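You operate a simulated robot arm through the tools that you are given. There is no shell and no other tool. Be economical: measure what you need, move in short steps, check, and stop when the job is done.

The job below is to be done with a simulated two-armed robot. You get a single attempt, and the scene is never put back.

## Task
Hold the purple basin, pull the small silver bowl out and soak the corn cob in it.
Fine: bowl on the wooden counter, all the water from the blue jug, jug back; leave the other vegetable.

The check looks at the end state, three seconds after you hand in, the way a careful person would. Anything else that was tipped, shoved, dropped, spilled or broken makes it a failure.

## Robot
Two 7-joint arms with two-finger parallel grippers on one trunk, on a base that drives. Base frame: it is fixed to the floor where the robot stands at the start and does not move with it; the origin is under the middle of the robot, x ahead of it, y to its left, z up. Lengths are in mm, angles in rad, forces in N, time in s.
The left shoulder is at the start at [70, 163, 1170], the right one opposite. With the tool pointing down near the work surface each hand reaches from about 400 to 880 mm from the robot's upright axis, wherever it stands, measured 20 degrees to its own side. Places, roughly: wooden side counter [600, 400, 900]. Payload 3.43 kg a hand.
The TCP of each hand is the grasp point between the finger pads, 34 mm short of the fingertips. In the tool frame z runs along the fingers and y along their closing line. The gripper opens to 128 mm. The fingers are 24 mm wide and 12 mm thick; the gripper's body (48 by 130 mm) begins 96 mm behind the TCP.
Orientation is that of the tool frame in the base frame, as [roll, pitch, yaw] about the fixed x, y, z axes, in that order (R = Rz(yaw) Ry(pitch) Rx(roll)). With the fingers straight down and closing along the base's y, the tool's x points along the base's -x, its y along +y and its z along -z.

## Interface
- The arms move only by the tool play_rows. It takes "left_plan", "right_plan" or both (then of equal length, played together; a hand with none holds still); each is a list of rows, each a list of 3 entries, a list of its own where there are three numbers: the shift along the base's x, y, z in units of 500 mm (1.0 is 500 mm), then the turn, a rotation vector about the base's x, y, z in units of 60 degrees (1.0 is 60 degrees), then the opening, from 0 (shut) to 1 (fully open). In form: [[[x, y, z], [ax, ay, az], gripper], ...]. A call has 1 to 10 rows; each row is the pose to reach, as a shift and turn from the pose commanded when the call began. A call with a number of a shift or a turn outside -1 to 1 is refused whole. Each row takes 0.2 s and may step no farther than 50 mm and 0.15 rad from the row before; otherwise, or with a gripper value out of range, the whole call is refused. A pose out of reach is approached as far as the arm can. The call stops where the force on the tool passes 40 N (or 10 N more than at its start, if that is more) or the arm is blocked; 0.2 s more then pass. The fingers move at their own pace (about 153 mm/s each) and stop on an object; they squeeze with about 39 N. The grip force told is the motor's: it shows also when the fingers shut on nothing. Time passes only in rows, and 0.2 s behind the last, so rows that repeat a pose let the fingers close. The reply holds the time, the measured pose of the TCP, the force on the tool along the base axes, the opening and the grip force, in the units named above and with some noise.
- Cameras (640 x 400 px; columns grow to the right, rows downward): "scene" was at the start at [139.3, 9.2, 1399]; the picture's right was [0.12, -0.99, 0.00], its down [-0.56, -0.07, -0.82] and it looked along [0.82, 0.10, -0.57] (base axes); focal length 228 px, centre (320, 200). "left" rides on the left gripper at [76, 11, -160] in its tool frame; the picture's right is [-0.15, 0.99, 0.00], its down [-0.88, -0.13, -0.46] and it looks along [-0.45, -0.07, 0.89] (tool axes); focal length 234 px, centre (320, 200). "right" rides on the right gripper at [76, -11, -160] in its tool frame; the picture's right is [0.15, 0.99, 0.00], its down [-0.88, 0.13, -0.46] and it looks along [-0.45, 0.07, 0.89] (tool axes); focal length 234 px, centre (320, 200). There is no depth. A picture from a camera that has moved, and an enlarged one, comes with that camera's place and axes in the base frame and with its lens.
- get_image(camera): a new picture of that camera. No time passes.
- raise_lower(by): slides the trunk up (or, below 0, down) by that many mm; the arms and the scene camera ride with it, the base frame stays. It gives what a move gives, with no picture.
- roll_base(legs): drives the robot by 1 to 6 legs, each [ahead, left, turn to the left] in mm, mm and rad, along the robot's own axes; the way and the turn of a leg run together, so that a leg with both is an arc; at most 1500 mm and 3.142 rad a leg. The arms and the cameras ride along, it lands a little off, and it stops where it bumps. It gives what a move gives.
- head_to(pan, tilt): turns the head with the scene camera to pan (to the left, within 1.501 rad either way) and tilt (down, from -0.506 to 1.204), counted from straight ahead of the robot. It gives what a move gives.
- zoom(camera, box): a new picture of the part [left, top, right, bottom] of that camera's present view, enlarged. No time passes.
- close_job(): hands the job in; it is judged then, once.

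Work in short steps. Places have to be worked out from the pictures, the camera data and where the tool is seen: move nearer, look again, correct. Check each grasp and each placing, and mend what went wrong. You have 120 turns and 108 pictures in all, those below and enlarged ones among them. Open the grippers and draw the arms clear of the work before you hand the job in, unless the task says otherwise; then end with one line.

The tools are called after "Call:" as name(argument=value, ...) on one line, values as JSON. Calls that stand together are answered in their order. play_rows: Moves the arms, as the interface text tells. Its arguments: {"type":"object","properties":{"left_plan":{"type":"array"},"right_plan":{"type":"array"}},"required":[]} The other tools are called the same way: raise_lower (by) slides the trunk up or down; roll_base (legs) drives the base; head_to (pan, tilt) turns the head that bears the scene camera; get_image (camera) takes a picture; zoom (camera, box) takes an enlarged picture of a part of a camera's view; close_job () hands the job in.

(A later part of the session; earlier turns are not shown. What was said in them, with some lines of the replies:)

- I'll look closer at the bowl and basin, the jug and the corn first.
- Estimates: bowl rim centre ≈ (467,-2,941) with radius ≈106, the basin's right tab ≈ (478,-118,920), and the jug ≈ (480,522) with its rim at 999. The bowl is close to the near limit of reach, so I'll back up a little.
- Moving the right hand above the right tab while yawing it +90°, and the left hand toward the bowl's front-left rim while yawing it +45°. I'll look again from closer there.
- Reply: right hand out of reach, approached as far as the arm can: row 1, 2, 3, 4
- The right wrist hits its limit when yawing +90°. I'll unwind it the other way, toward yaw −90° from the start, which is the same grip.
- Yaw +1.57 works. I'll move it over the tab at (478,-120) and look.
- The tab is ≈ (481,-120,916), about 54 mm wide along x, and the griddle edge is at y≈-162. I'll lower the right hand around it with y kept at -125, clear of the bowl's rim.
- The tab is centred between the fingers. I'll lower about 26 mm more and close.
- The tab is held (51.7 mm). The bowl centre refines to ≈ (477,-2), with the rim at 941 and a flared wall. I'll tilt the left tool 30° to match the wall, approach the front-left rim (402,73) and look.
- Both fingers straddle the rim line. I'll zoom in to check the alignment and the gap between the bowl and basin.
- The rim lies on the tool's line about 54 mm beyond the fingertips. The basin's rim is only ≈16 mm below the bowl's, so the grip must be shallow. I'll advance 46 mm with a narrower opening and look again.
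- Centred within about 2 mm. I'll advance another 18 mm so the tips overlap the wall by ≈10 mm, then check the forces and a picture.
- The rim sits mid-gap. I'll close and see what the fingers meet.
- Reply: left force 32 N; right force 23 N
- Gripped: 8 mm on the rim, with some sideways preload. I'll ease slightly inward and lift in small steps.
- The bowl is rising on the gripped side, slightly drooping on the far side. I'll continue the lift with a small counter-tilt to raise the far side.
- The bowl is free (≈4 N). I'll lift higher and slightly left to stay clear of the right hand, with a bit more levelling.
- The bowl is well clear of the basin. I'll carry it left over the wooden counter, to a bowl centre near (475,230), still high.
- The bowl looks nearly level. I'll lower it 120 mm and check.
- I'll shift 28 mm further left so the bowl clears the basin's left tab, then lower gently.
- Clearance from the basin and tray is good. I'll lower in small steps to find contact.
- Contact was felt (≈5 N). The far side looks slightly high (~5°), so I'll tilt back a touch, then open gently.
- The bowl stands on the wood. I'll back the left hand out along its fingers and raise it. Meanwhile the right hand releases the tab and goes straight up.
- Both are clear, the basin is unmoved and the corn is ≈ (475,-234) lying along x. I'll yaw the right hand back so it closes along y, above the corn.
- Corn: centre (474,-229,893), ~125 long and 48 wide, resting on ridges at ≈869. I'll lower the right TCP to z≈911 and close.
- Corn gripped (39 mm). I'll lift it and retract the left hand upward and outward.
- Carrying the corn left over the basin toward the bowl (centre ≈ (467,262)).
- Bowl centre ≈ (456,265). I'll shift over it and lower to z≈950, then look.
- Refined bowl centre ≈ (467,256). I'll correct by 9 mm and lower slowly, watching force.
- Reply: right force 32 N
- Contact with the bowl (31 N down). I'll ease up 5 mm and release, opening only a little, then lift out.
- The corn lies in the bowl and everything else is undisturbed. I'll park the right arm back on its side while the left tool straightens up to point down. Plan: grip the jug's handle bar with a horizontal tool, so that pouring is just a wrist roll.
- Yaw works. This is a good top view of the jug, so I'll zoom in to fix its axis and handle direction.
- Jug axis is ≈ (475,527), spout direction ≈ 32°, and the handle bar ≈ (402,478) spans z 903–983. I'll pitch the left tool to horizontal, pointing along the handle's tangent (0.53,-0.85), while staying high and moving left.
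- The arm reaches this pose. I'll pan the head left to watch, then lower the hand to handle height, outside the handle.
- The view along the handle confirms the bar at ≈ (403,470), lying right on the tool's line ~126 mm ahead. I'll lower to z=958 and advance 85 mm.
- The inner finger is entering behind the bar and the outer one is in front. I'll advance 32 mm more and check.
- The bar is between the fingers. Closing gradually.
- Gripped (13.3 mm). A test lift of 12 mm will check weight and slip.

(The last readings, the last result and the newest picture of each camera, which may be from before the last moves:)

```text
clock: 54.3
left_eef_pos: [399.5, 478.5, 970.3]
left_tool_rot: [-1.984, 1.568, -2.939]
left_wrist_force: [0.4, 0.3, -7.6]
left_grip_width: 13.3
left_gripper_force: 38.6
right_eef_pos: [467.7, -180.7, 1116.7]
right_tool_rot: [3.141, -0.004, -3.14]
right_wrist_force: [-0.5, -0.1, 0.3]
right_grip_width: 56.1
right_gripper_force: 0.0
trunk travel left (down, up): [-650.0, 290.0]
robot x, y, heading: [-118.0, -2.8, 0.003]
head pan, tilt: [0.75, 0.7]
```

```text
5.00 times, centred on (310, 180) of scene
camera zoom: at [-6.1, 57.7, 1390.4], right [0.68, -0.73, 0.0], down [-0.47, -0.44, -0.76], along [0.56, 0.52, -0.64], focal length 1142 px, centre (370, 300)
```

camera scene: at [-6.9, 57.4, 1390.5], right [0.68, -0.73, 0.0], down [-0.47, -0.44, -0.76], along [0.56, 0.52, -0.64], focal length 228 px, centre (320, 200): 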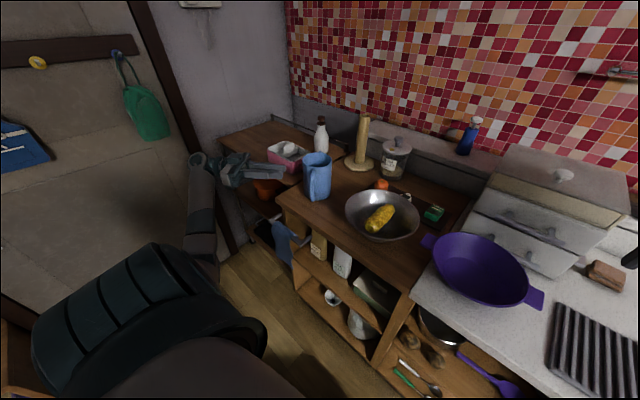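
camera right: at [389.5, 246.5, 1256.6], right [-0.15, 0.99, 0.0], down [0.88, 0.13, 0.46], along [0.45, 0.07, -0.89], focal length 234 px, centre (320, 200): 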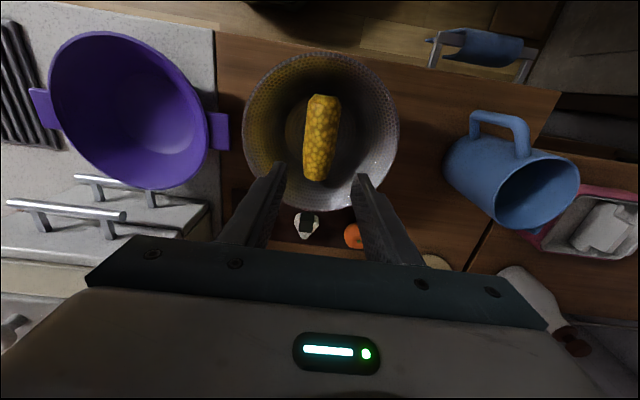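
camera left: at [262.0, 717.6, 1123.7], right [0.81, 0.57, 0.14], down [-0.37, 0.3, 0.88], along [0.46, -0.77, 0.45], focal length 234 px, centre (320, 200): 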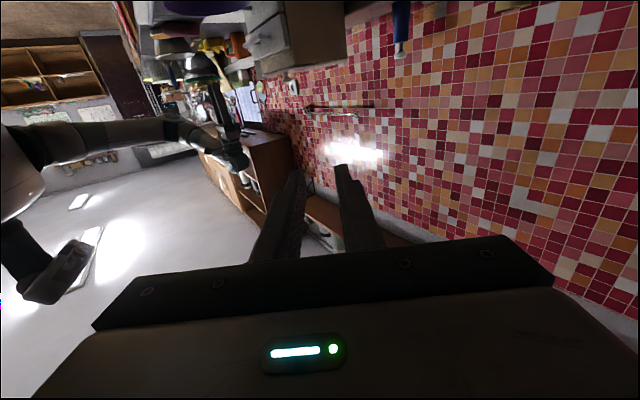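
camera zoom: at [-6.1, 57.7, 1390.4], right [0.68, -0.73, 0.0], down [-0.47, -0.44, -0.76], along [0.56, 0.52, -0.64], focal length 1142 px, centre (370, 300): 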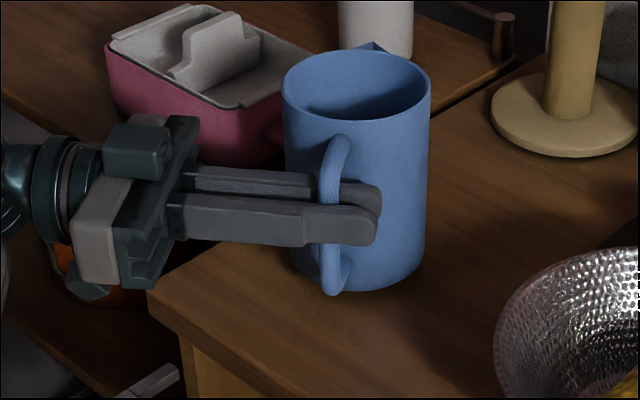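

Load is 7.6 N and the jug hangs upright without slipping. I'll lift it to z≈1078, then carry it gently to in front of the bowl, yawing −35° so the spout points along +x at y≈256.

Call:
play_rows(left_plan=[[[0, 0, 0.03], [0, 0, 0], 0], [[0, 0, 0.07], [0, 0, 0], 0], [[0, 0, 0.11], [0, 0, 0], 0], [[0, 0, 0.15], [0, 0, 0], 0], [[0, 0, 0.19], [0, 0, 0], 0], [[0, 0, 0.216], [0, 0, 0], 0]])

Call:
play_rows(left_plan=[[[-0.02, -0.035, 0], [0, 0, -0.05], 0], [[-0.05, -0.085, 0], [0, 0, -0.11], 0], [[-0.08, -0.135, 0], [0, 0, -0.18], 0], [[-0.105, -0.185, 0], [0, 0, -0.25], 0], [[-0.13, -0.235, 0], [0, 0, -0.32], 0], [[-0.16, -0.285, 0], [0, 0, -0.39], 0], [[-0.185, -0.335, 0], [0, 0, -0.46], 0], [[-0.21, -0.385, 0], [0, 0, -0.52], 0], [[-0.235, -0.425, 0], [0, 0, -0.56], 0], [[-0.249, -0.445, 0], [0, 0, -0.585], 0]])

Call:
head_to(pan=0.5, tilt=0.75)

Call:
get_image(camera="scene")

```text
clock: 55.7
left_eef_pos: [400.3, 478.4, 1078.9]
left_tool_rot: [-1.854, 1.569, -2.814]
left_wrist_force: [0.2, 0.9, -7.2]
left_grip_width: 13.5
left_gripper_force: 39.2
right_eef_pos: [466.5, -181.3, 1116.0]
right_tool_rot: [-3.141, -0.001, -3.139]
right_wrist_force: [-1.1, 0.1, -0.1]
right_grip_width: 56.6
right_gripper_force: 0.0
trunk travel left (down, up): [-650.0, 290.0]
robot x, y, heading: [-123.9, 2.7, 0.003]
head pan, tilt: [0.75, 0.7]
```

```text
clock: 57.9
left_eef_pos: [276.4, 256.4, 1076.8]
left_tool_rot: [-1.722, 1.568, 2.99]
left_wrist_force: [-0.2, 0.1, -7.1]
left_grip_width: 13.6
left_gripper_force: 39.0
right_eef_pos: [468.7, -181.2, 1115.8]
right_tool_rot: [-3.141, -0.002, -3.139]
right_wrist_force: [0.2, 1.0, 0.1]
right_grip_width: 56.2
right_gripper_force: 0.0
trunk travel left (down, up): [-650.0, 290.0]
robot x, y, heading: [-119.0, 0.7, 0.002]
head pan, tilt: [0.75, 0.7]
```

```text
clock: 58.6
left_eef_pos: [276.0, 255.7, 1076.8]
left_tool_rot: [-1.772, 1.568, 2.941]
left_wrist_force: [-0.9, 0.2, -7.2]
left_grip_width: 13.6
left_gripper_force: 37.7
right_eef_pos: [467.8, -181.2, 1116.4]
right_tool_rot: [-3.142, -0.002, -3.139]
right_wrist_force: [-0.4, -0.1, -0.5]
right_grip_width: 56.6
right_gripper_force: 0.0
trunk travel left (down, up): [-650.0, 290.0]
robot x, y, heading: [-119.0, 2.5, 0.002]
head pan, tilt: [0.499, 0.75]
```

```text
42 pictures are left
camera scene: at [4.3, 39.1, 1386.2], right [0.48, -0.88, 0.0], down [-0.6, -0.33, -0.73], along [0.64, 0.35, -0.68], focal length 228 px, centre (320, 200)
```

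scene: 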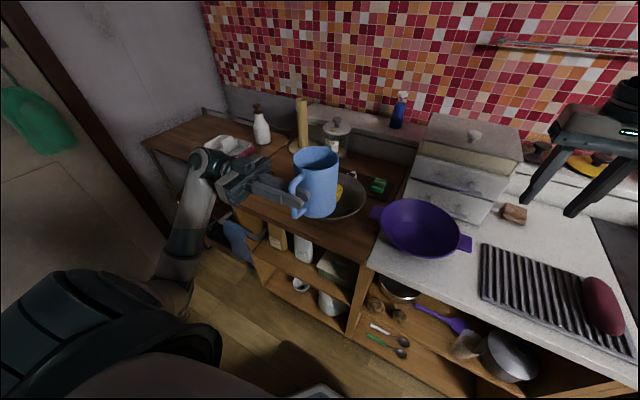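

Call:
zoom(camera="scene", box=[220, 130, 380, 230])

```text
4.00 times, centred on (300, 180) of scene
camera zoom: at [4.3, 39.1, 1386.2], right [0.48, -0.88, 0.0], down [-0.6, -0.33, -0.73], along [0.64, 0.35, -0.68], focal length 914 px, centre (400, 280)
```

zoom: 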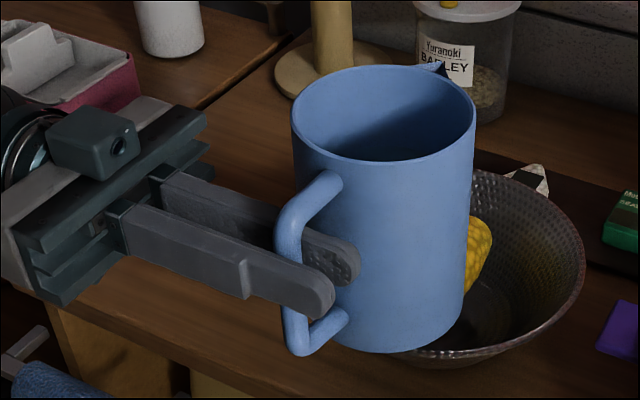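

The jug is level and the spout is at ≈ (422,241). I'll shift y by +8 and tilt to 45° about +y, keeping the spout over the bowl.

Call:
play_rows(left_plan=[[[-0.003, 0.005, 0.002], [0, 0.12, 0], 0], [[-0.006, 0.01, 0.004], [0, 0.24, 0], 0], [[-0.008, 0.016, 0.006], [0, 0.36, 0], 0], [[-0.01, 0.016, 0.006], [0, 0.48, 0], 0], [[0, 0.016, 0.006], [0, 0.58, 0], 0], [[0.01, 0.016, 0.006], [0, 0.67, 0], 0], [[0.02, 0.016, 0.006], [0, 0.75, 0], 0]])

Call:
zoom(camera="scene", box=[220, 130, 400, 240])

```text
clock: 60.2
left_eef_pos: [286.1, 264.0, 1080.7]
left_tool_rot: [-1.572, 0.781, 3.139]
left_wrist_force: [-0.1, 0.7, -6.8]
left_grip_width: 13.7
left_gripper_force: 39.4
right_eef_pos: [468.2, -180.7, 1115.7]
right_tool_rot: [-3.141, -0.003, -3.139]
right_wrist_force: [-0.2, 0.6, 0.4]
right_grip_width: 56.1
right_gripper_force: 0.1
trunk travel left (down, up): [-650.0, 290.0]
robot x, y, heading: [-120.2, -2.1, -0.001]
head pan, tilt: [0.499, 0.75]
```

```text
3.56 times, centred on (310, 185) of scene
camera zoom: at [4.5, 39.1, 1386.1], right [0.48, -0.88, 0.0], down [-0.6, -0.33, -0.73], along [0.64, 0.35, -0.68], focal length 812 px, centre (356, 253)
```

zoom: 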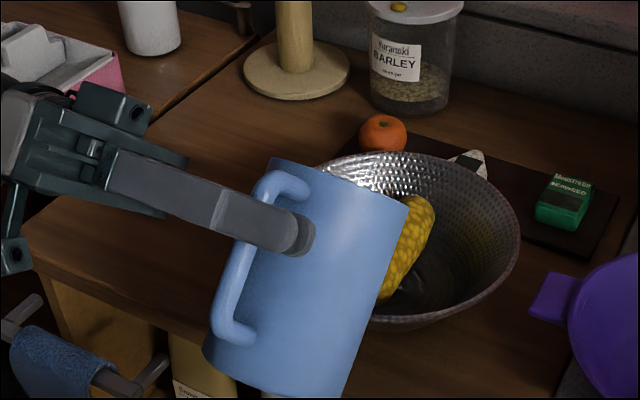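

Still full (≈7 N). I'll continue slowly to 60°.

Call:
play_rows(left_plan=[[[0.012, 0, 0.005], [0, 0.04, 0], 0], [[0.024, 0, 0.01], [0, 0.08, 0], 0], [[0.036, 0, 0.015], [0, 0.12, 0], 0], [[0.048, 0, 0.02], [0, 0.165, 0], 0], [[0.06, 0, 0.025], [0, 0.21, 0], 0], [[0.07, 0, 0.03], [0, 0.25, 0], 0], [[0.07, 0, 0.03], [0, 0.25, 0], 0]])

Call:
zoom(camera="scene", box=[220, 130, 400, 240])

```text
clock: 61.8
left_eef_pos: [322.6, 264.9, 1095.8]
left_tool_rot: [-1.571, 0.521, -3.141]
left_wrist_force: [0.0, -0.4, -6.2]
left_grip_width: 13.6
left_gripper_force: 38.7
right_eef_pos: [467.6, -181.4, 1114.5]
right_tool_rot: [3.142, 0.0, -3.138]
right_wrist_force: [-0.7, -0.6, 0.5]
right_grip_width: 56.3
right_gripper_force: 0.1
trunk travel left (down, up): [-650.0, 290.0]
robot x, y, heading: [-119.1, 1.0, 0.002]
head pan, tilt: [0.499, 0.75]
```

```text
3.56 times, centred on (310, 185) of scene
camera zoom: at [4.1, 39.0, 1386.2], right [0.48, -0.88, 0.0], down [-0.6, -0.33, -0.73], along [0.64, 0.35, -0.68], focal length 812 px, centre (356, 253)
```

zoom: 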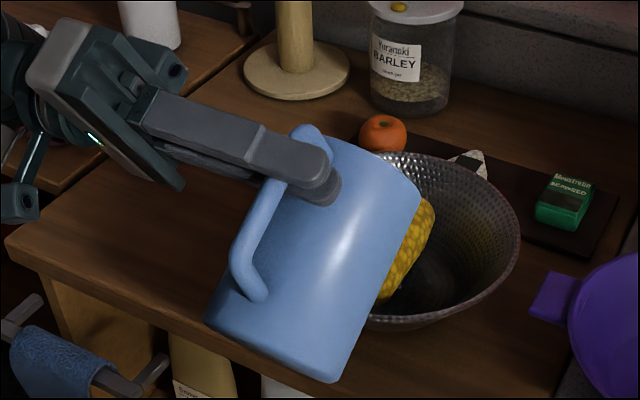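

Call:
play_rows(left_plan=[[[0.01, 0, 0.004], [0, 0.03, 0], 0], [[0.02, 0, 0.008], [0, 0.06, 0], 0], [[0.03, 0, 0.012], [0, 0.09, 0], 0], [[0.04, 0, 0.016], [0, 0.12, 0], 0], [[0.05, 0, 0.02], [0, 0.15, 0], 0], [[0.06, 0, 0.023], [0, 0.18, 0], 0], [[0.07, 0, 0.026], [0, 0.21, 0], 0], [[0.084, 0, 0.03], [0, 0.25, 0], 0], [[0.084, 0, 0.03], [0, 0.25, 0], 0], [[0.084, 0, 0.03], [0, 0.25, 0], 0]])

Call:
zoom(camera="scene", box=[220, 130, 400, 240])

```text
clock: 64.0
left_eef_pos: [363.4, 263.4, 1112.0]
left_tool_rot: [-1.574, 0.259, -3.141]
left_wrist_force: [0.7, 0.3, -2.8]
left_grip_width: 13.1
left_gripper_force: 39.2
right_eef_pos: [467.5, -180.7, 1115.5]
right_tool_rot: [-3.142, -0.002, -3.14]
right_wrist_force: [0.5, -0.3, 0.6]
right_grip_width: 56.4
right_gripper_force: 0.2
trunk travel left (down, up): [-650.0, 290.0]
robot x, y, heading: [-118.0, -2.3, 0.002]
head pan, tilt: [0.499, 0.75]
```

```text
3.56 times, centred on (310, 185) of scene
camera zoom: at [4.1, 38.9, 1386.2], right [0.48, -0.88, 0.0], down [-0.6, -0.33, -0.73], along [0.64, 0.35, -0.68], focal length 812 px, centre (356, 253)
```

zoom: 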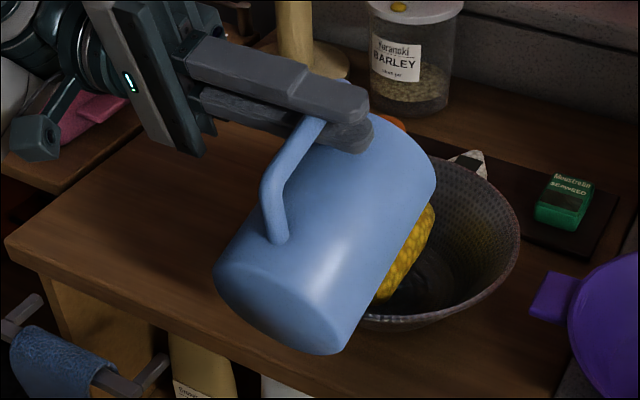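

Load fell to 2.8 N, so water is pouring and none shows outside. On to 90°.

Call:
play_rows(left_plan=[[[0.012, 0, 0.003], [0, 0.03, 0], 0], [[0.024, 0, 0.006], [0, 0.06, 0], 0], [[0.036, 0, 0.009], [0, 0.09, 0], 0], [[0.048, 0, 0.012], [0, 0.12, 0], 0], [[0.06, 0, 0.015], [0, 0.15, 0], 0], [[0.072, 0, 0.018], [0, 0.18, 0], 0], [[0.084, 0, 0.02], [0, 0.21, 0], 0], [[0.096, 0, 0.022], [0, 0.25, 0], 0], [[0.096, 0, 0.022], [0, 0.25, 0], 0]])

Call:
play_rows(left_plan=[[[0.018, 0, 0.002], [0, 0.05, 0], 0], [[0.036, 0, 0.004], [0, 0.1, 0], 0], [[0.054, 0, 0.006], [0, 0.15, 0], 0], [[0.072, 0, 0.008], [0, 0.2, 0], 0], [[0.09, 0, 0.01], [0, 0.25, 0], 0], [[0.09, 0, 0.01], [0, 0.25, 0], 0], [[0.09, 0, 0.01], [0, 0.25, 0], 0], [[0.09, 0, 0.01], [0, 0.25, 0], 0]])

Call:
zoom(camera="scene", box=[220, 130, 400, 240])

```text
clock: 66.0
left_eef_pos: [410.3, 262.8, 1120.9]
left_tool_rot: [-1.573, -0.003, 3.14]
left_wrist_force: [-0.1, -0.3, -2.1]
left_grip_width: 13.1
left_gripper_force: 38.7
right_eef_pos: [466.6, -181.1, 1116.4]
right_tool_rot: [-3.141, 0.0, -3.141]
right_wrist_force: [-0.5, 0.6, 0.3]
right_grip_width: 56.1
right_gripper_force: 0.2
trunk travel left (down, up): [-650.0, 290.0]
robot x, y, heading: [-121.0, -3.3, 0.003]
head pan, tilt: [0.499, 0.75]
```

```text
clock: 67.8
left_eef_pos: [456.6, 264.2, 1127.3]
left_tool_rot: [-1.572, -0.263, 3.141]
left_wrist_force: [-0.3, 0.1, -2.2]
left_grip_width: 13.3
left_gripper_force: 39.4
right_eef_pos: [466.9, -181.2, 1116.7]
right_tool_rot: [-3.14, 0.0, -3.139]
right_wrist_force: [1.0, 0.5, -0.3]
right_grip_width: 56.4
right_gripper_force: 0.1
trunk travel left (down, up): [-650.0, 290.0]
robot x, y, heading: [-121.4, -1.9, 0.001]
head pan, tilt: [0.499, 0.75]
```

```text
3.56 times, centred on (310, 185) of scene
camera zoom: at [4.0, 38.8, 1386.2], right [0.48, -0.88, 0.0], down [-0.6, -0.33, -0.73], along [0.64, 0.35, -0.68], focal length 812 px, centre (356, 253)
```

zoom: 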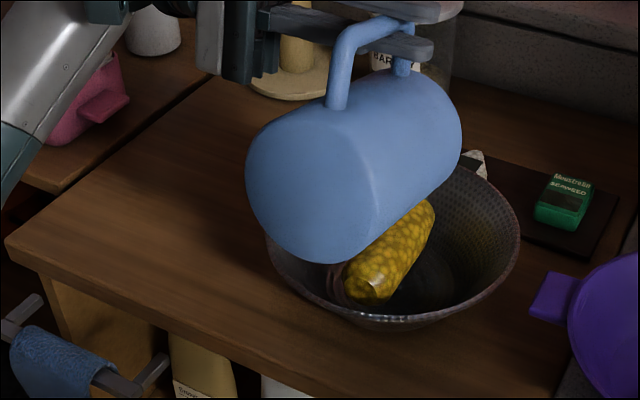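

The load is steady at 2.1 N, so the jug is essentially empty. One more tilt to ~118° with a hold to drain the drips.

Call:
play_rows(left_plan=[[[0.023, 0, 0], [0, 0.06, 0], 0], [[0.046, 0, 0], [0, 0.12, 0], 0], [[0.069, 0, 0], [0, 0.18, 0], 0], [[0.085, 0, 0], [0, 0.22, 0], 0], [[0.085, 0, 0], [0, 0.22, 0], 0], [[0.085, 0, 0], [0, 0.22, 0], 0], [[0.085, 0, 0], [0, 0.22, 0], 0], [[0.085, 0, 0], [0, 0.22, 0], 0], [[0.085, 0, 0], [0, 0.22, 0], 0]])

```text
clock: 69.8
left_eef_pos: [498.1, 263.2, 1126.5]
left_tool_rot: [-1.571, -0.492, -3.141]
left_wrist_force: [-0.2, -0.8, -1.1]
left_grip_width: 13.1
left_gripper_force: 39.1
right_eef_pos: [467.7, -181.6, 1116.3]
right_tool_rot: [3.14, -0.002, -3.14]
right_wrist_force: [0.2, 0.4, -0.3]
right_grip_width: 56.3
right_gripper_force: 0.0
trunk travel left (down, up): [-650.0, 290.0]
robot x, y, heading: [-122.3, -0.5, 0.003]
head pan, tilt: [0.499, 0.75]
```

Reversing the tilt while keeping the spout over the bowl, then looking at the bowl.

Call:
play_rows(left_plan=[[[-0.045, 0, 0], [0, -0.125, 0], 0], [[-0.09, 0, 0], [0, -0.25, 0], 0], [[-0.135, 0, 0], [0, -0.375, 0], 0], [[-0.18, 0, 0], [0, -0.5, 0], 0], [[-0.225, 0, 0], [0, -0.625, 0], 0], [[-0.27, 0, 0], [0, -0.75, 0], 0], [[-0.315, 0, 0], [0, -0.875, 0], 0], [[-0.354, 0, 0], [0, -1.0, 0], 0]])

Call:
play_rows(left_plan=[[[-0.02, 0, 0], [0, -0.125, 0], 0], [[-0.04, 0, 0], [0, -0.25, 0], 0], [[-0.06, 0, 0], [0, -0.375, 0], 0], [[-0.08, 0, 0], [0, -0.5, 0], 0], [[-0.091, -0.004, 0], [0, -0.625, 0], 0], [[-0.091, -0.008, 0], [0, -0.75, 0], 0], [[-0.091, -0.012, 0], [0, -0.875, 0], 0], [[-0.091, -0.016, 0], [0, -0.97, 0], 0]])

Call:
zoom(camera="scene", box=[220, 110, 400, 240])

```text
clock: 71.6
left_eef_pos: [321.2, 263.8, 1126.0]
left_tool_rot: [-1.573, 0.554, 3.141]
left_wrist_force: [-0.1, 0.1, -1.6]
left_grip_width: 12.9
left_gripper_force: 38.9
right_eef_pos: [466.5, -181.0, 1116.1]
right_tool_rot: [3.141, 0.002, -3.14]
right_wrist_force: [0.2, 0.2, 0.1]
right_grip_width: 56.0
right_gripper_force: 0.1
trunk travel left (down, up): [-650.0, 290.0]
robot x, y, heading: [-116.6, -1.3, 0.0]
head pan, tilt: [0.499, 0.75]
```

```text
clock: 73.4
left_eef_pos: [275.6, 255.9, 1126.6]
left_tool_rot: [2.623, 1.569, 1.053]
left_wrist_force: [0.0, -0.1, -1.5]
left_grip_width: 13.2
left_gripper_force: 38.6
right_eef_pos: [467.4, -181.8, 1116.0]
right_tool_rot: [3.141, 0.0, -3.14]
right_wrist_force: [-1.1, 0.4, 0.4]
right_grip_width: 56.4
right_gripper_force: 0.1
trunk travel left (down, up): [-650.0, 290.0]
robot x, y, heading: [-123.0, -3.0, -0.001]
head pan, tilt: [0.499, 0.75]
```

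```text
3.08 times, centred on (310, 175) of scene
camera zoom: at [4.0, 38.7, 1386.2], right [0.48, -0.88, 0.0], down [-0.6, -0.33, -0.73], along [0.64, 0.35, -0.68], focal length 703 px, centre (351, 277)
```

zoom: 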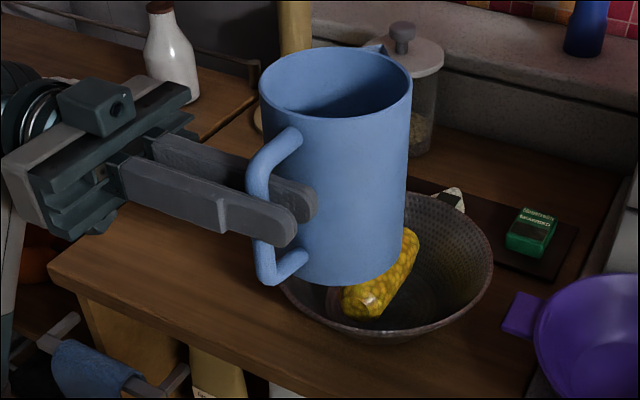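

Empty jug upright. Carrying it back by the exact reverse of the way out.

Call:
play_rows(left_plan=[[[0.014, 0.02, 0], [0, 0, 0.025], 0], [[0.039, 0.06, 0], [0, 0, 0.065], 0], [[0.064, 0.11, 0], [0, 0, 0.125], 0], [[0.089, 0.16, 0], [0, 0, 0.195], 0], [[0.119, 0.21, 0], [0, 0, 0.265], 0], [[0.144, 0.26, 0], [0, 0, 0.335], 0], [[0.169, 0.31, 0], [0, 0, 0.405], 0], [[0.199, 0.36, 0], [0, 0, 0.475], 0], [[0.229, 0.41, 0], [0, 0, 0.535], 0], [[0.249, 0.445, 0], [0, 0, 0.585], 0]])

Call:
play_rows(left_plan=[[[0, 0, -0.06], [0, 0, 0], 0], [[0, 0, -0.12], [0, 0, 0], 0], [[0, 0, -0.18], [0, 0, 0], 0], [[0, 0, -0.24], [0, 0, 0], 0], [[0, 0, -0.29], [0, 0, 0], 0], [[0, 0, -0.318], [0, 0, 0], 0], [[0, 0, -0.318], [0, 0, 0], 0]])

Call:
head_to(pan=0.75, tilt=0.7)

Call:
zoom(camera="scene", box=[260, 140, 360, 220])

```text
clock: 75.6
left_eef_pos: [401.4, 478.3, 1128.0]
left_tool_rot: [-1.897, 1.569, -2.851]
left_wrist_force: [0.7, 0.1, -2.1]
left_grip_width: 13.2
left_gripper_force: 38.3
right_eef_pos: [467.5, -181.0, 1116.5]
right_tool_rot: [3.141, 0.0, -3.14]
right_wrist_force: [0.3, 0.4, 0.2]
right_grip_width: 56.4
right_gripper_force: 0.1
trunk travel left (down, up): [-650.0, 290.0]
robot x, y, heading: [-121.1, -2.4, 0.002]
head pan, tilt: [0.499, 0.75]
```

```text
clock: 77.2
left_eef_pos: [399.6, 477.0, 966.6]
left_tool_rot: [-2.077, 1.569, -3.035]
left_wrist_force: [0.2, 0.5, -2.0]
left_grip_width: 12.8
left_gripper_force: 38.2
right_eef_pos: [467.2, -180.5, 1117.2]
right_tool_rot: [-3.142, 0.001, -3.14]
right_wrist_force: [0.1, 0.3, -0.1]
right_grip_width: 56.3
right_gripper_force: 0.1
trunk travel left (down, up): [-650.0, 290.0]
robot x, y, heading: [-119.4, -1.7, -0.001]
head pan, tilt: [0.499, 0.75]
```

```text
clock: 78.0
left_eef_pos: [400.1, 476.9, 968.1]
left_tool_rot: [-2.011, 1.568, -2.969]
left_wrist_force: [-0.4, -0.1, -2.4]
left_grip_width: 13.1
left_gripper_force: 38.7
right_eef_pos: [466.4, -181.5, 1116.7]
right_tool_rot: [-3.141, 0.0, -3.14]
right_wrist_force: [-0.5, 1.0, -0.5]
right_grip_width: 56.2
right_gripper_force: 0.1
trunk travel left (down, up): [-650.0, 290.0]
robot x, y, heading: [-123.7, 0.0, 0.001]
head pan, tilt: [0.75, 0.7]
```

```text
5.00 times, centred on (310, 180) of scene
camera zoom: at [-6.7, 57.1, 1390.4], right [0.68, -0.73, 0.0], down [-0.47, -0.44, -0.76], along [0.56, 0.52, -0.64], focal length 1142 px, centre (370, 300)
```

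zoom: 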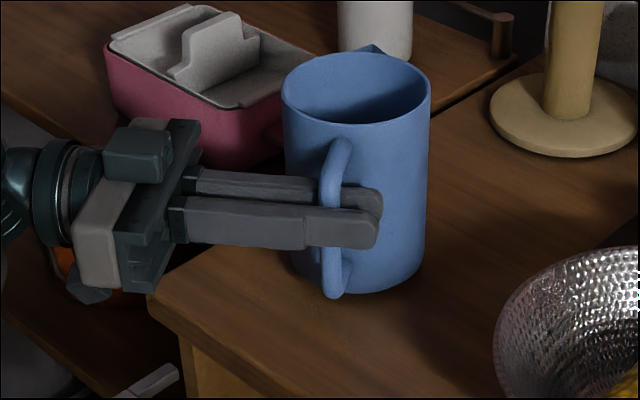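

Right over its old spot, about 10 mm up. I'll lower the rest in small steps.

Call:
play_rows(left_plan=[[[0, 0, -0.006], [0, 0, 0], 0], [[0, 0, -0.012], [0, 0, 0], 0], [[0, 0, -0.017], [0, 0, 0], 0], [[0, 0, -0.02], [0, 0, 0], 0], [[0, 0, -0.02], [0, 0, 0], 0]])

```text
clock: 79.2
left_eef_pos: [399.0, 477.2, 958.1]
left_tool_rot: [-1.963, 1.569, -2.921]
left_wrist_force: [-0.1, 0.9, 5.2]
left_grip_width: 13.2
left_gripper_force: 38.9
right_eef_pos: [467.5, -181.6, 1116.1]
right_tool_rot: [-3.141, 0.0, -3.14]
right_wrist_force: [-1.1, 0.2, -0.1]
right_grip_width: 56.4
right_gripper_force: 0.0
trunk travel left (down, up): [-650.0, 290.0]
robot x, y, heading: [-117.5, -1.5, 0.001]
head pan, tilt: [0.75, 0.7]
```

Touchdown (+5 N). I'll open to the width used on entry and look.

Call:
play_rows(left_plan=[[[0, 0, 0.002], [0, 0, 0], 0.13], [[0, 0, 0.002], [0, 0, 0], 0.17], [[0, 0, 0.002], [0, 0, 0], 0.2], [[0, 0, 0.002], [0, 0, 0], 0.2]])

Call:
zoom(camera="scene", box=[260, 140, 360, 220])

```text
clock: 80.2
left_eef_pos: [400.0, 477.0, 959.2]
left_tool_rot: [-2.052, 1.57, -3.008]
left_wrist_force: [0.6, 0.3, -0.5]
left_grip_width: 25.5
left_gripper_force: 0.1
right_eef_pos: [467.4, -181.6, 1116.5]
right_tool_rot: [-3.14, -0.001, -3.139]
right_wrist_force: [0.4, -0.1, 0.4]
right_grip_width: 56.2
right_gripper_force: 0.1
trunk travel left (down, up): [-650.0, 290.0]
robot x, y, heading: [-122.1, -1.6, 0.002]
head pan, tilt: [0.75, 0.7]
```

```text
5.00 times, centred on (310, 180) of scene
camera zoom: at [-7.0, 56.9, 1390.5], right [0.68, -0.73, 0.0], down [-0.47, -0.44, -0.76], along [0.56, 0.52, -0.64], focal length 1142 px, centre (370, 300)
```

zoom: 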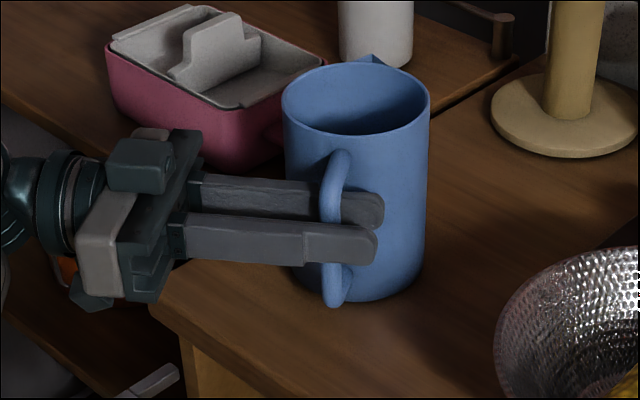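

The jug stands where it was. I'll withdraw straight back along the fingers, then go up.

Call:
play_rows(left_plan=[[[-0.018, 0.026, 0], [0, 0, 0], 0.2], [[-0.037, 0.052, 0], [0, 0, 0], 0.2], [[-0.07, 0.1, 0], [0, 0, 0], 0.2], [[-0.105, 0.15, 0], [0, 0, 0], 0.2], [[-0.14, 0.2, 0], [0, 0, 0], 0.2], [[-0.14, 0.2, 0.08], [0, 0, 0], 0.2], [[-0.14, 0.2, 0.16], [0, 0, 0], 0.2], [[-0.14, 0.2, 0.24], [0, 0, 0], 0.2], [[-0.14, 0.2, 0.32], [0, 0, 0], 0.4], [[-0.14, 0.2, 0.4], [0, 0, 0], 0.6]])

Call:
head_to(pan=0.3, tilt=0.7)

Call:
get_image(camera="scene")

Call:
zoom(camera="scene", box=[200, 120, 400, 260])

```text
clock: 82.4
left_eef_pos: [329.5, 576.4, 1159.2]
left_tool_rot: [-2.019, 1.569, -2.976]
left_wrist_force: [0.2, -0.2, -0.6]
left_grip_width: 76.5
left_gripper_force: 0.0
right_eef_pos: [467.8, -181.3, 1116.8]
right_tool_rot: [-3.141, 0.0, -3.14]
right_wrist_force: [0.8, 0.3, 0.0]
right_grip_width: 56.3
right_gripper_force: 0.0
trunk travel left (down, up): [-650.0, 290.0]
robot x, y, heading: [-121.3, 0.6, 0.002]
head pan, tilt: [0.75, 0.7]
```

```text
clock: 83.3
left_eef_pos: [330.0, 577.6, 1158.2]
left_tool_rot: [-1.994, 1.57, -2.952]
left_wrist_force: [-0.1, 0.0, 0.2]
left_grip_width: 76.8
left_gripper_force: 0.0
right_eef_pos: [467.3, -180.7, 1116.4]
right_tool_rot: [3.14, 0.001, -3.139]
right_wrist_force: [0.2, 0.5, 0.1]
right_grip_width: 56.2
right_gripper_force: 0.1
trunk travel left (down, up): [-650.0, 290.0]
robot x, y, heading: [-120.2, -0.2, 0.003]
head pan, tilt: [0.3, 0.7]
```

```text
33 pictures are left
camera scene: at [12.1, 24.3, 1390.5], right [0.3, -0.95, 0.0], down [-0.61, -0.19, -0.76], along [0.73, 0.23, -0.64], focal length 228 px, centre (320, 200)
```

scene: 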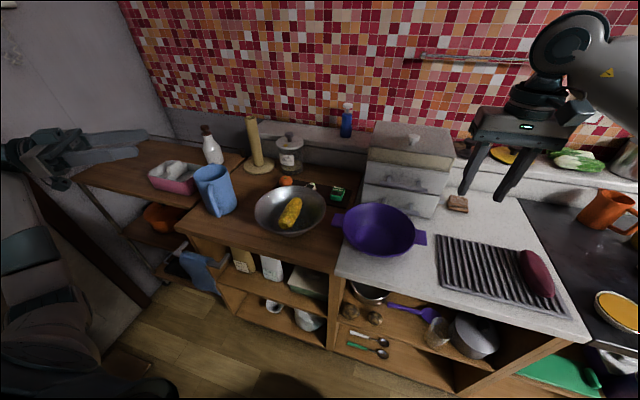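

```text
2.86 times, centred on (300, 190) of scene
camera zoom: at [12.1, 24.3, 1390.5], right [0.3, -0.95, 0.0], down [-0.61, -0.19, -0.76], along [0.73, 0.23, -0.64], focal length 653 px, centre (377, 229)
```

zoom: 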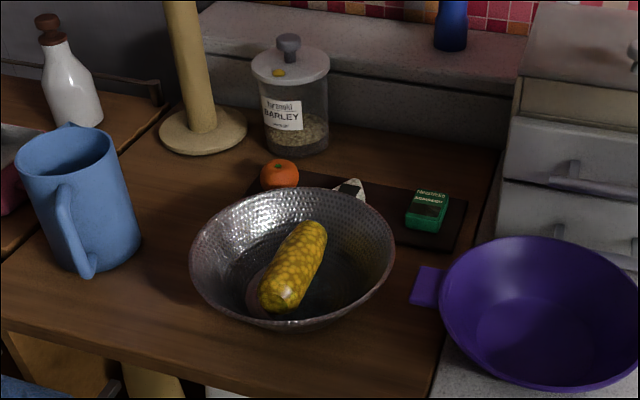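

Call:
zoom(camera="scene", box=[250, 180, 330, 240])

```text
6.67 times, centred on (290, 210) of scene
camera zoom: at [12.1, 24.3, 1390.5], right [0.3, -0.95, 0.0], down [-0.61, -0.19, -0.76], along [0.73, 0.23, -0.64], focal length 1523 px, centre (520, 133)
```

zoom: 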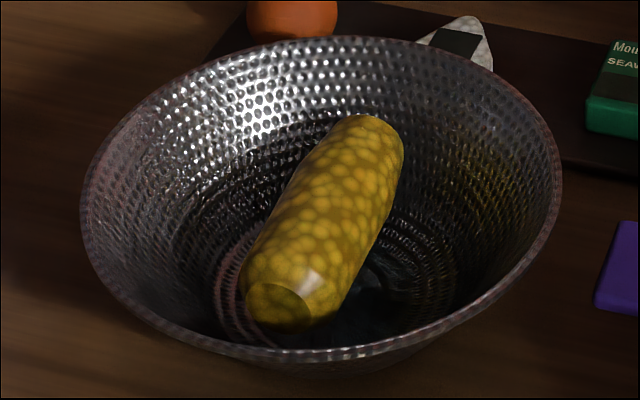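

Water is faintly visible in the bowl. I'll bring the right hand's camera over it to verify the water level and how the corn lies.

Call:
play_rows(right_plan=[[[0, 0.09, 0], [0, 0, 0], 0.44], [[0, 0.18, 0], [0, 0, 0], 0.44], [[0, 0.27, 0], [0, 0, 0], 0.44], [[0, 0.36, 0], [0, 0, 0], 0.44], [[0, 0.45, 0], [0, 0, 0], 0.44], [[0, 0.54, 0], [0, 0, 0], 0.44], [[0, 0.63, 0], [0, 0, 0], 0.44], [[0, 0.72, 0], [0, 0, 0], 0.44], [[0, 0.81, 0], [0, 0, 0], 0.44], [[0, 0.86, 0], [0, 0, 0], 0.44]])

Call:
zoom(camera="right", box=[220, 30, 440, 220])

Call:
get_image(camera="right")

```text
clock: 85.5
left_eef_pos: [330.2, 577.9, 1158.7]
left_tool_rot: [-1.616, 1.57, -2.573]
left_wrist_force: [0.2, 0.7, 0.4]
left_grip_width: 76.7
left_gripper_force: 0.1
right_eef_pos: [466.6, 248.1, 1117.6]
right_tool_rot: [-3.139, 0.001, -3.139]
right_wrist_force: [-0.3, -0.1, -0.5]
right_grip_width: 56.2
right_gripper_force: 0.0
trunk travel left (down, up): [-650.0, 290.0]
robot x, y, heading: [-119.1, -0.8, 0.004]
head pan, tilt: [0.3, 0.7]
```

```text
2.11 times, centred on (330, 125) of right
camera zoom: at [390.0, 236.1, 1277.0], right [-0.15, 0.99, 0.0], down [0.88, 0.13, 0.46], along [0.45, 0.07, -0.89], focal length 493 px, centre (299, 358)
```

zoom: 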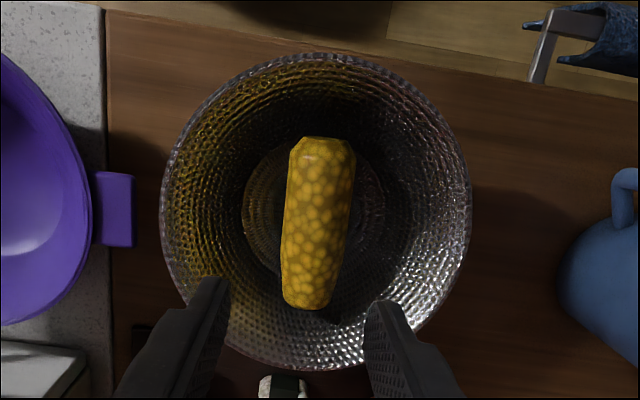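

```text
29 pictures are left
camera right: at [390.0, 236.1, 1277.0], right [-0.15, 0.99, 0.0], down [0.88, 0.13, 0.46], along [0.45, 0.07, -0.89], focal length 234 px, centre (320, 200)
```

right: 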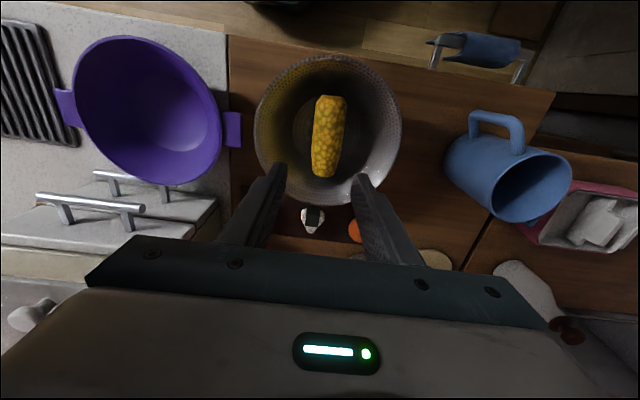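

The corn lies in the wet bowl, and the jug, basin and counter are dry and in place. I'll withdraw the right arm and open both grippers.

Call:
play_rows(right_plan=[[[0, -0.09, 0.02], [0, 0, 0], 0.44], [[0, -0.18, 0.04], [0, 0, 0], 0.44], [[0, -0.27, 0.06], [0, 0, 0], 0.44], [[0, -0.36, 0.08], [0, 0, 0], 0.44], [[0, -0.45, 0.1], [0, 0, 0], 0.44], [[0, -0.54, 0.12], [0, 0, 0], 0.44], [[0, -0.63, 0.14], [0, 0, 0], 0.6], [[0, -0.72, 0.16], [0, 0, 0], 0.8], [[0, -0.81, 0.18], [0, 0, 0], 1], [[0, -0.86, 0.2], [0, 0, 0], 1]], left_plan=[[[0, 0, 0.02], [0, 0, 0], 0.6], [[0, 0, 0.04], [0, 0, 0], 0.7], [[0, 0, 0.06], [0, 0, 0], 0.8], [[0, 0, 0.08], [0, 0, 0], 0.9], [[0, 0, 0.1], [0, 0, 0], 1], [[0, 0, 0.12], [0, 0, 0], 1], [[0, 0, 0.12], [0, 0, 0], 1], [[0, 0, 0.12], [0, 0, 0], 1], [[0, 0, 0.12], [0, 0, 0], 1], [[0, 0, 0.12], [0, 0, 0], 1]])

Call:
get_image(camera="scene")

```text
clock: 87.7
left_eef_pos: [330.9, 577.7, 1220.4]
left_tool_rot: [-2.06, 1.567, -3.019]
left_wrist_force: [-0.7, 0.6, -0.8]
left_grip_width: 128.2
left_gripper_force: 0.0
right_eef_pos: [465.4, -183.7, 1215.6]
right_tool_rot: [3.142, -0.002, -3.138]
right_wrist_force: [0.3, -0.8, -0.3]
right_grip_width: 128.2
right_gripper_force: 0.1
trunk travel left (down, up): [-650.0, 290.0]
robot x, y, heading: [-119.4, -1.6, 0.002]
head pan, tilt: [0.3, 0.7]
```

```text
28 pictures are left
camera scene: at [11.7, 24.2, 1390.5], right [0.3, -0.95, 0.0], down [-0.61, -0.19, -0.77], along [0.73, 0.23, -0.64], focal length 228 px, centre (320, 200)
```

scene: 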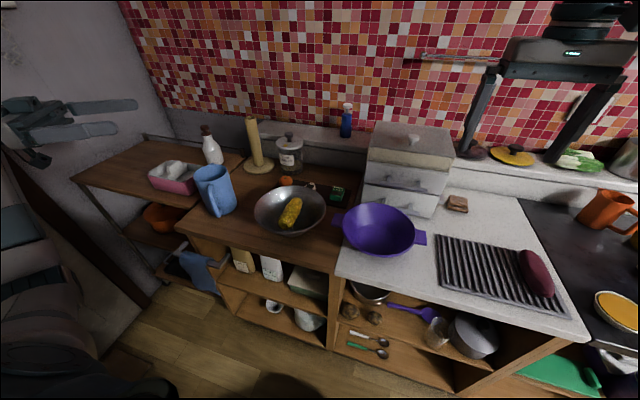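

Everything is in place and both arms are clear, so I'm handing in.

Call:
close_job()

```text
The job is handed in.
```

I pulled the silver bowl out of the purple basin and set it on the wooden counter with the corn cob in it. The jug's water is poured over the corn: its load fell from about 7.5 N to 2 N and held there, though clear water barely shows in the pictures. The jug is back in its place, the other vegetable is untouched, and I saw no spills.
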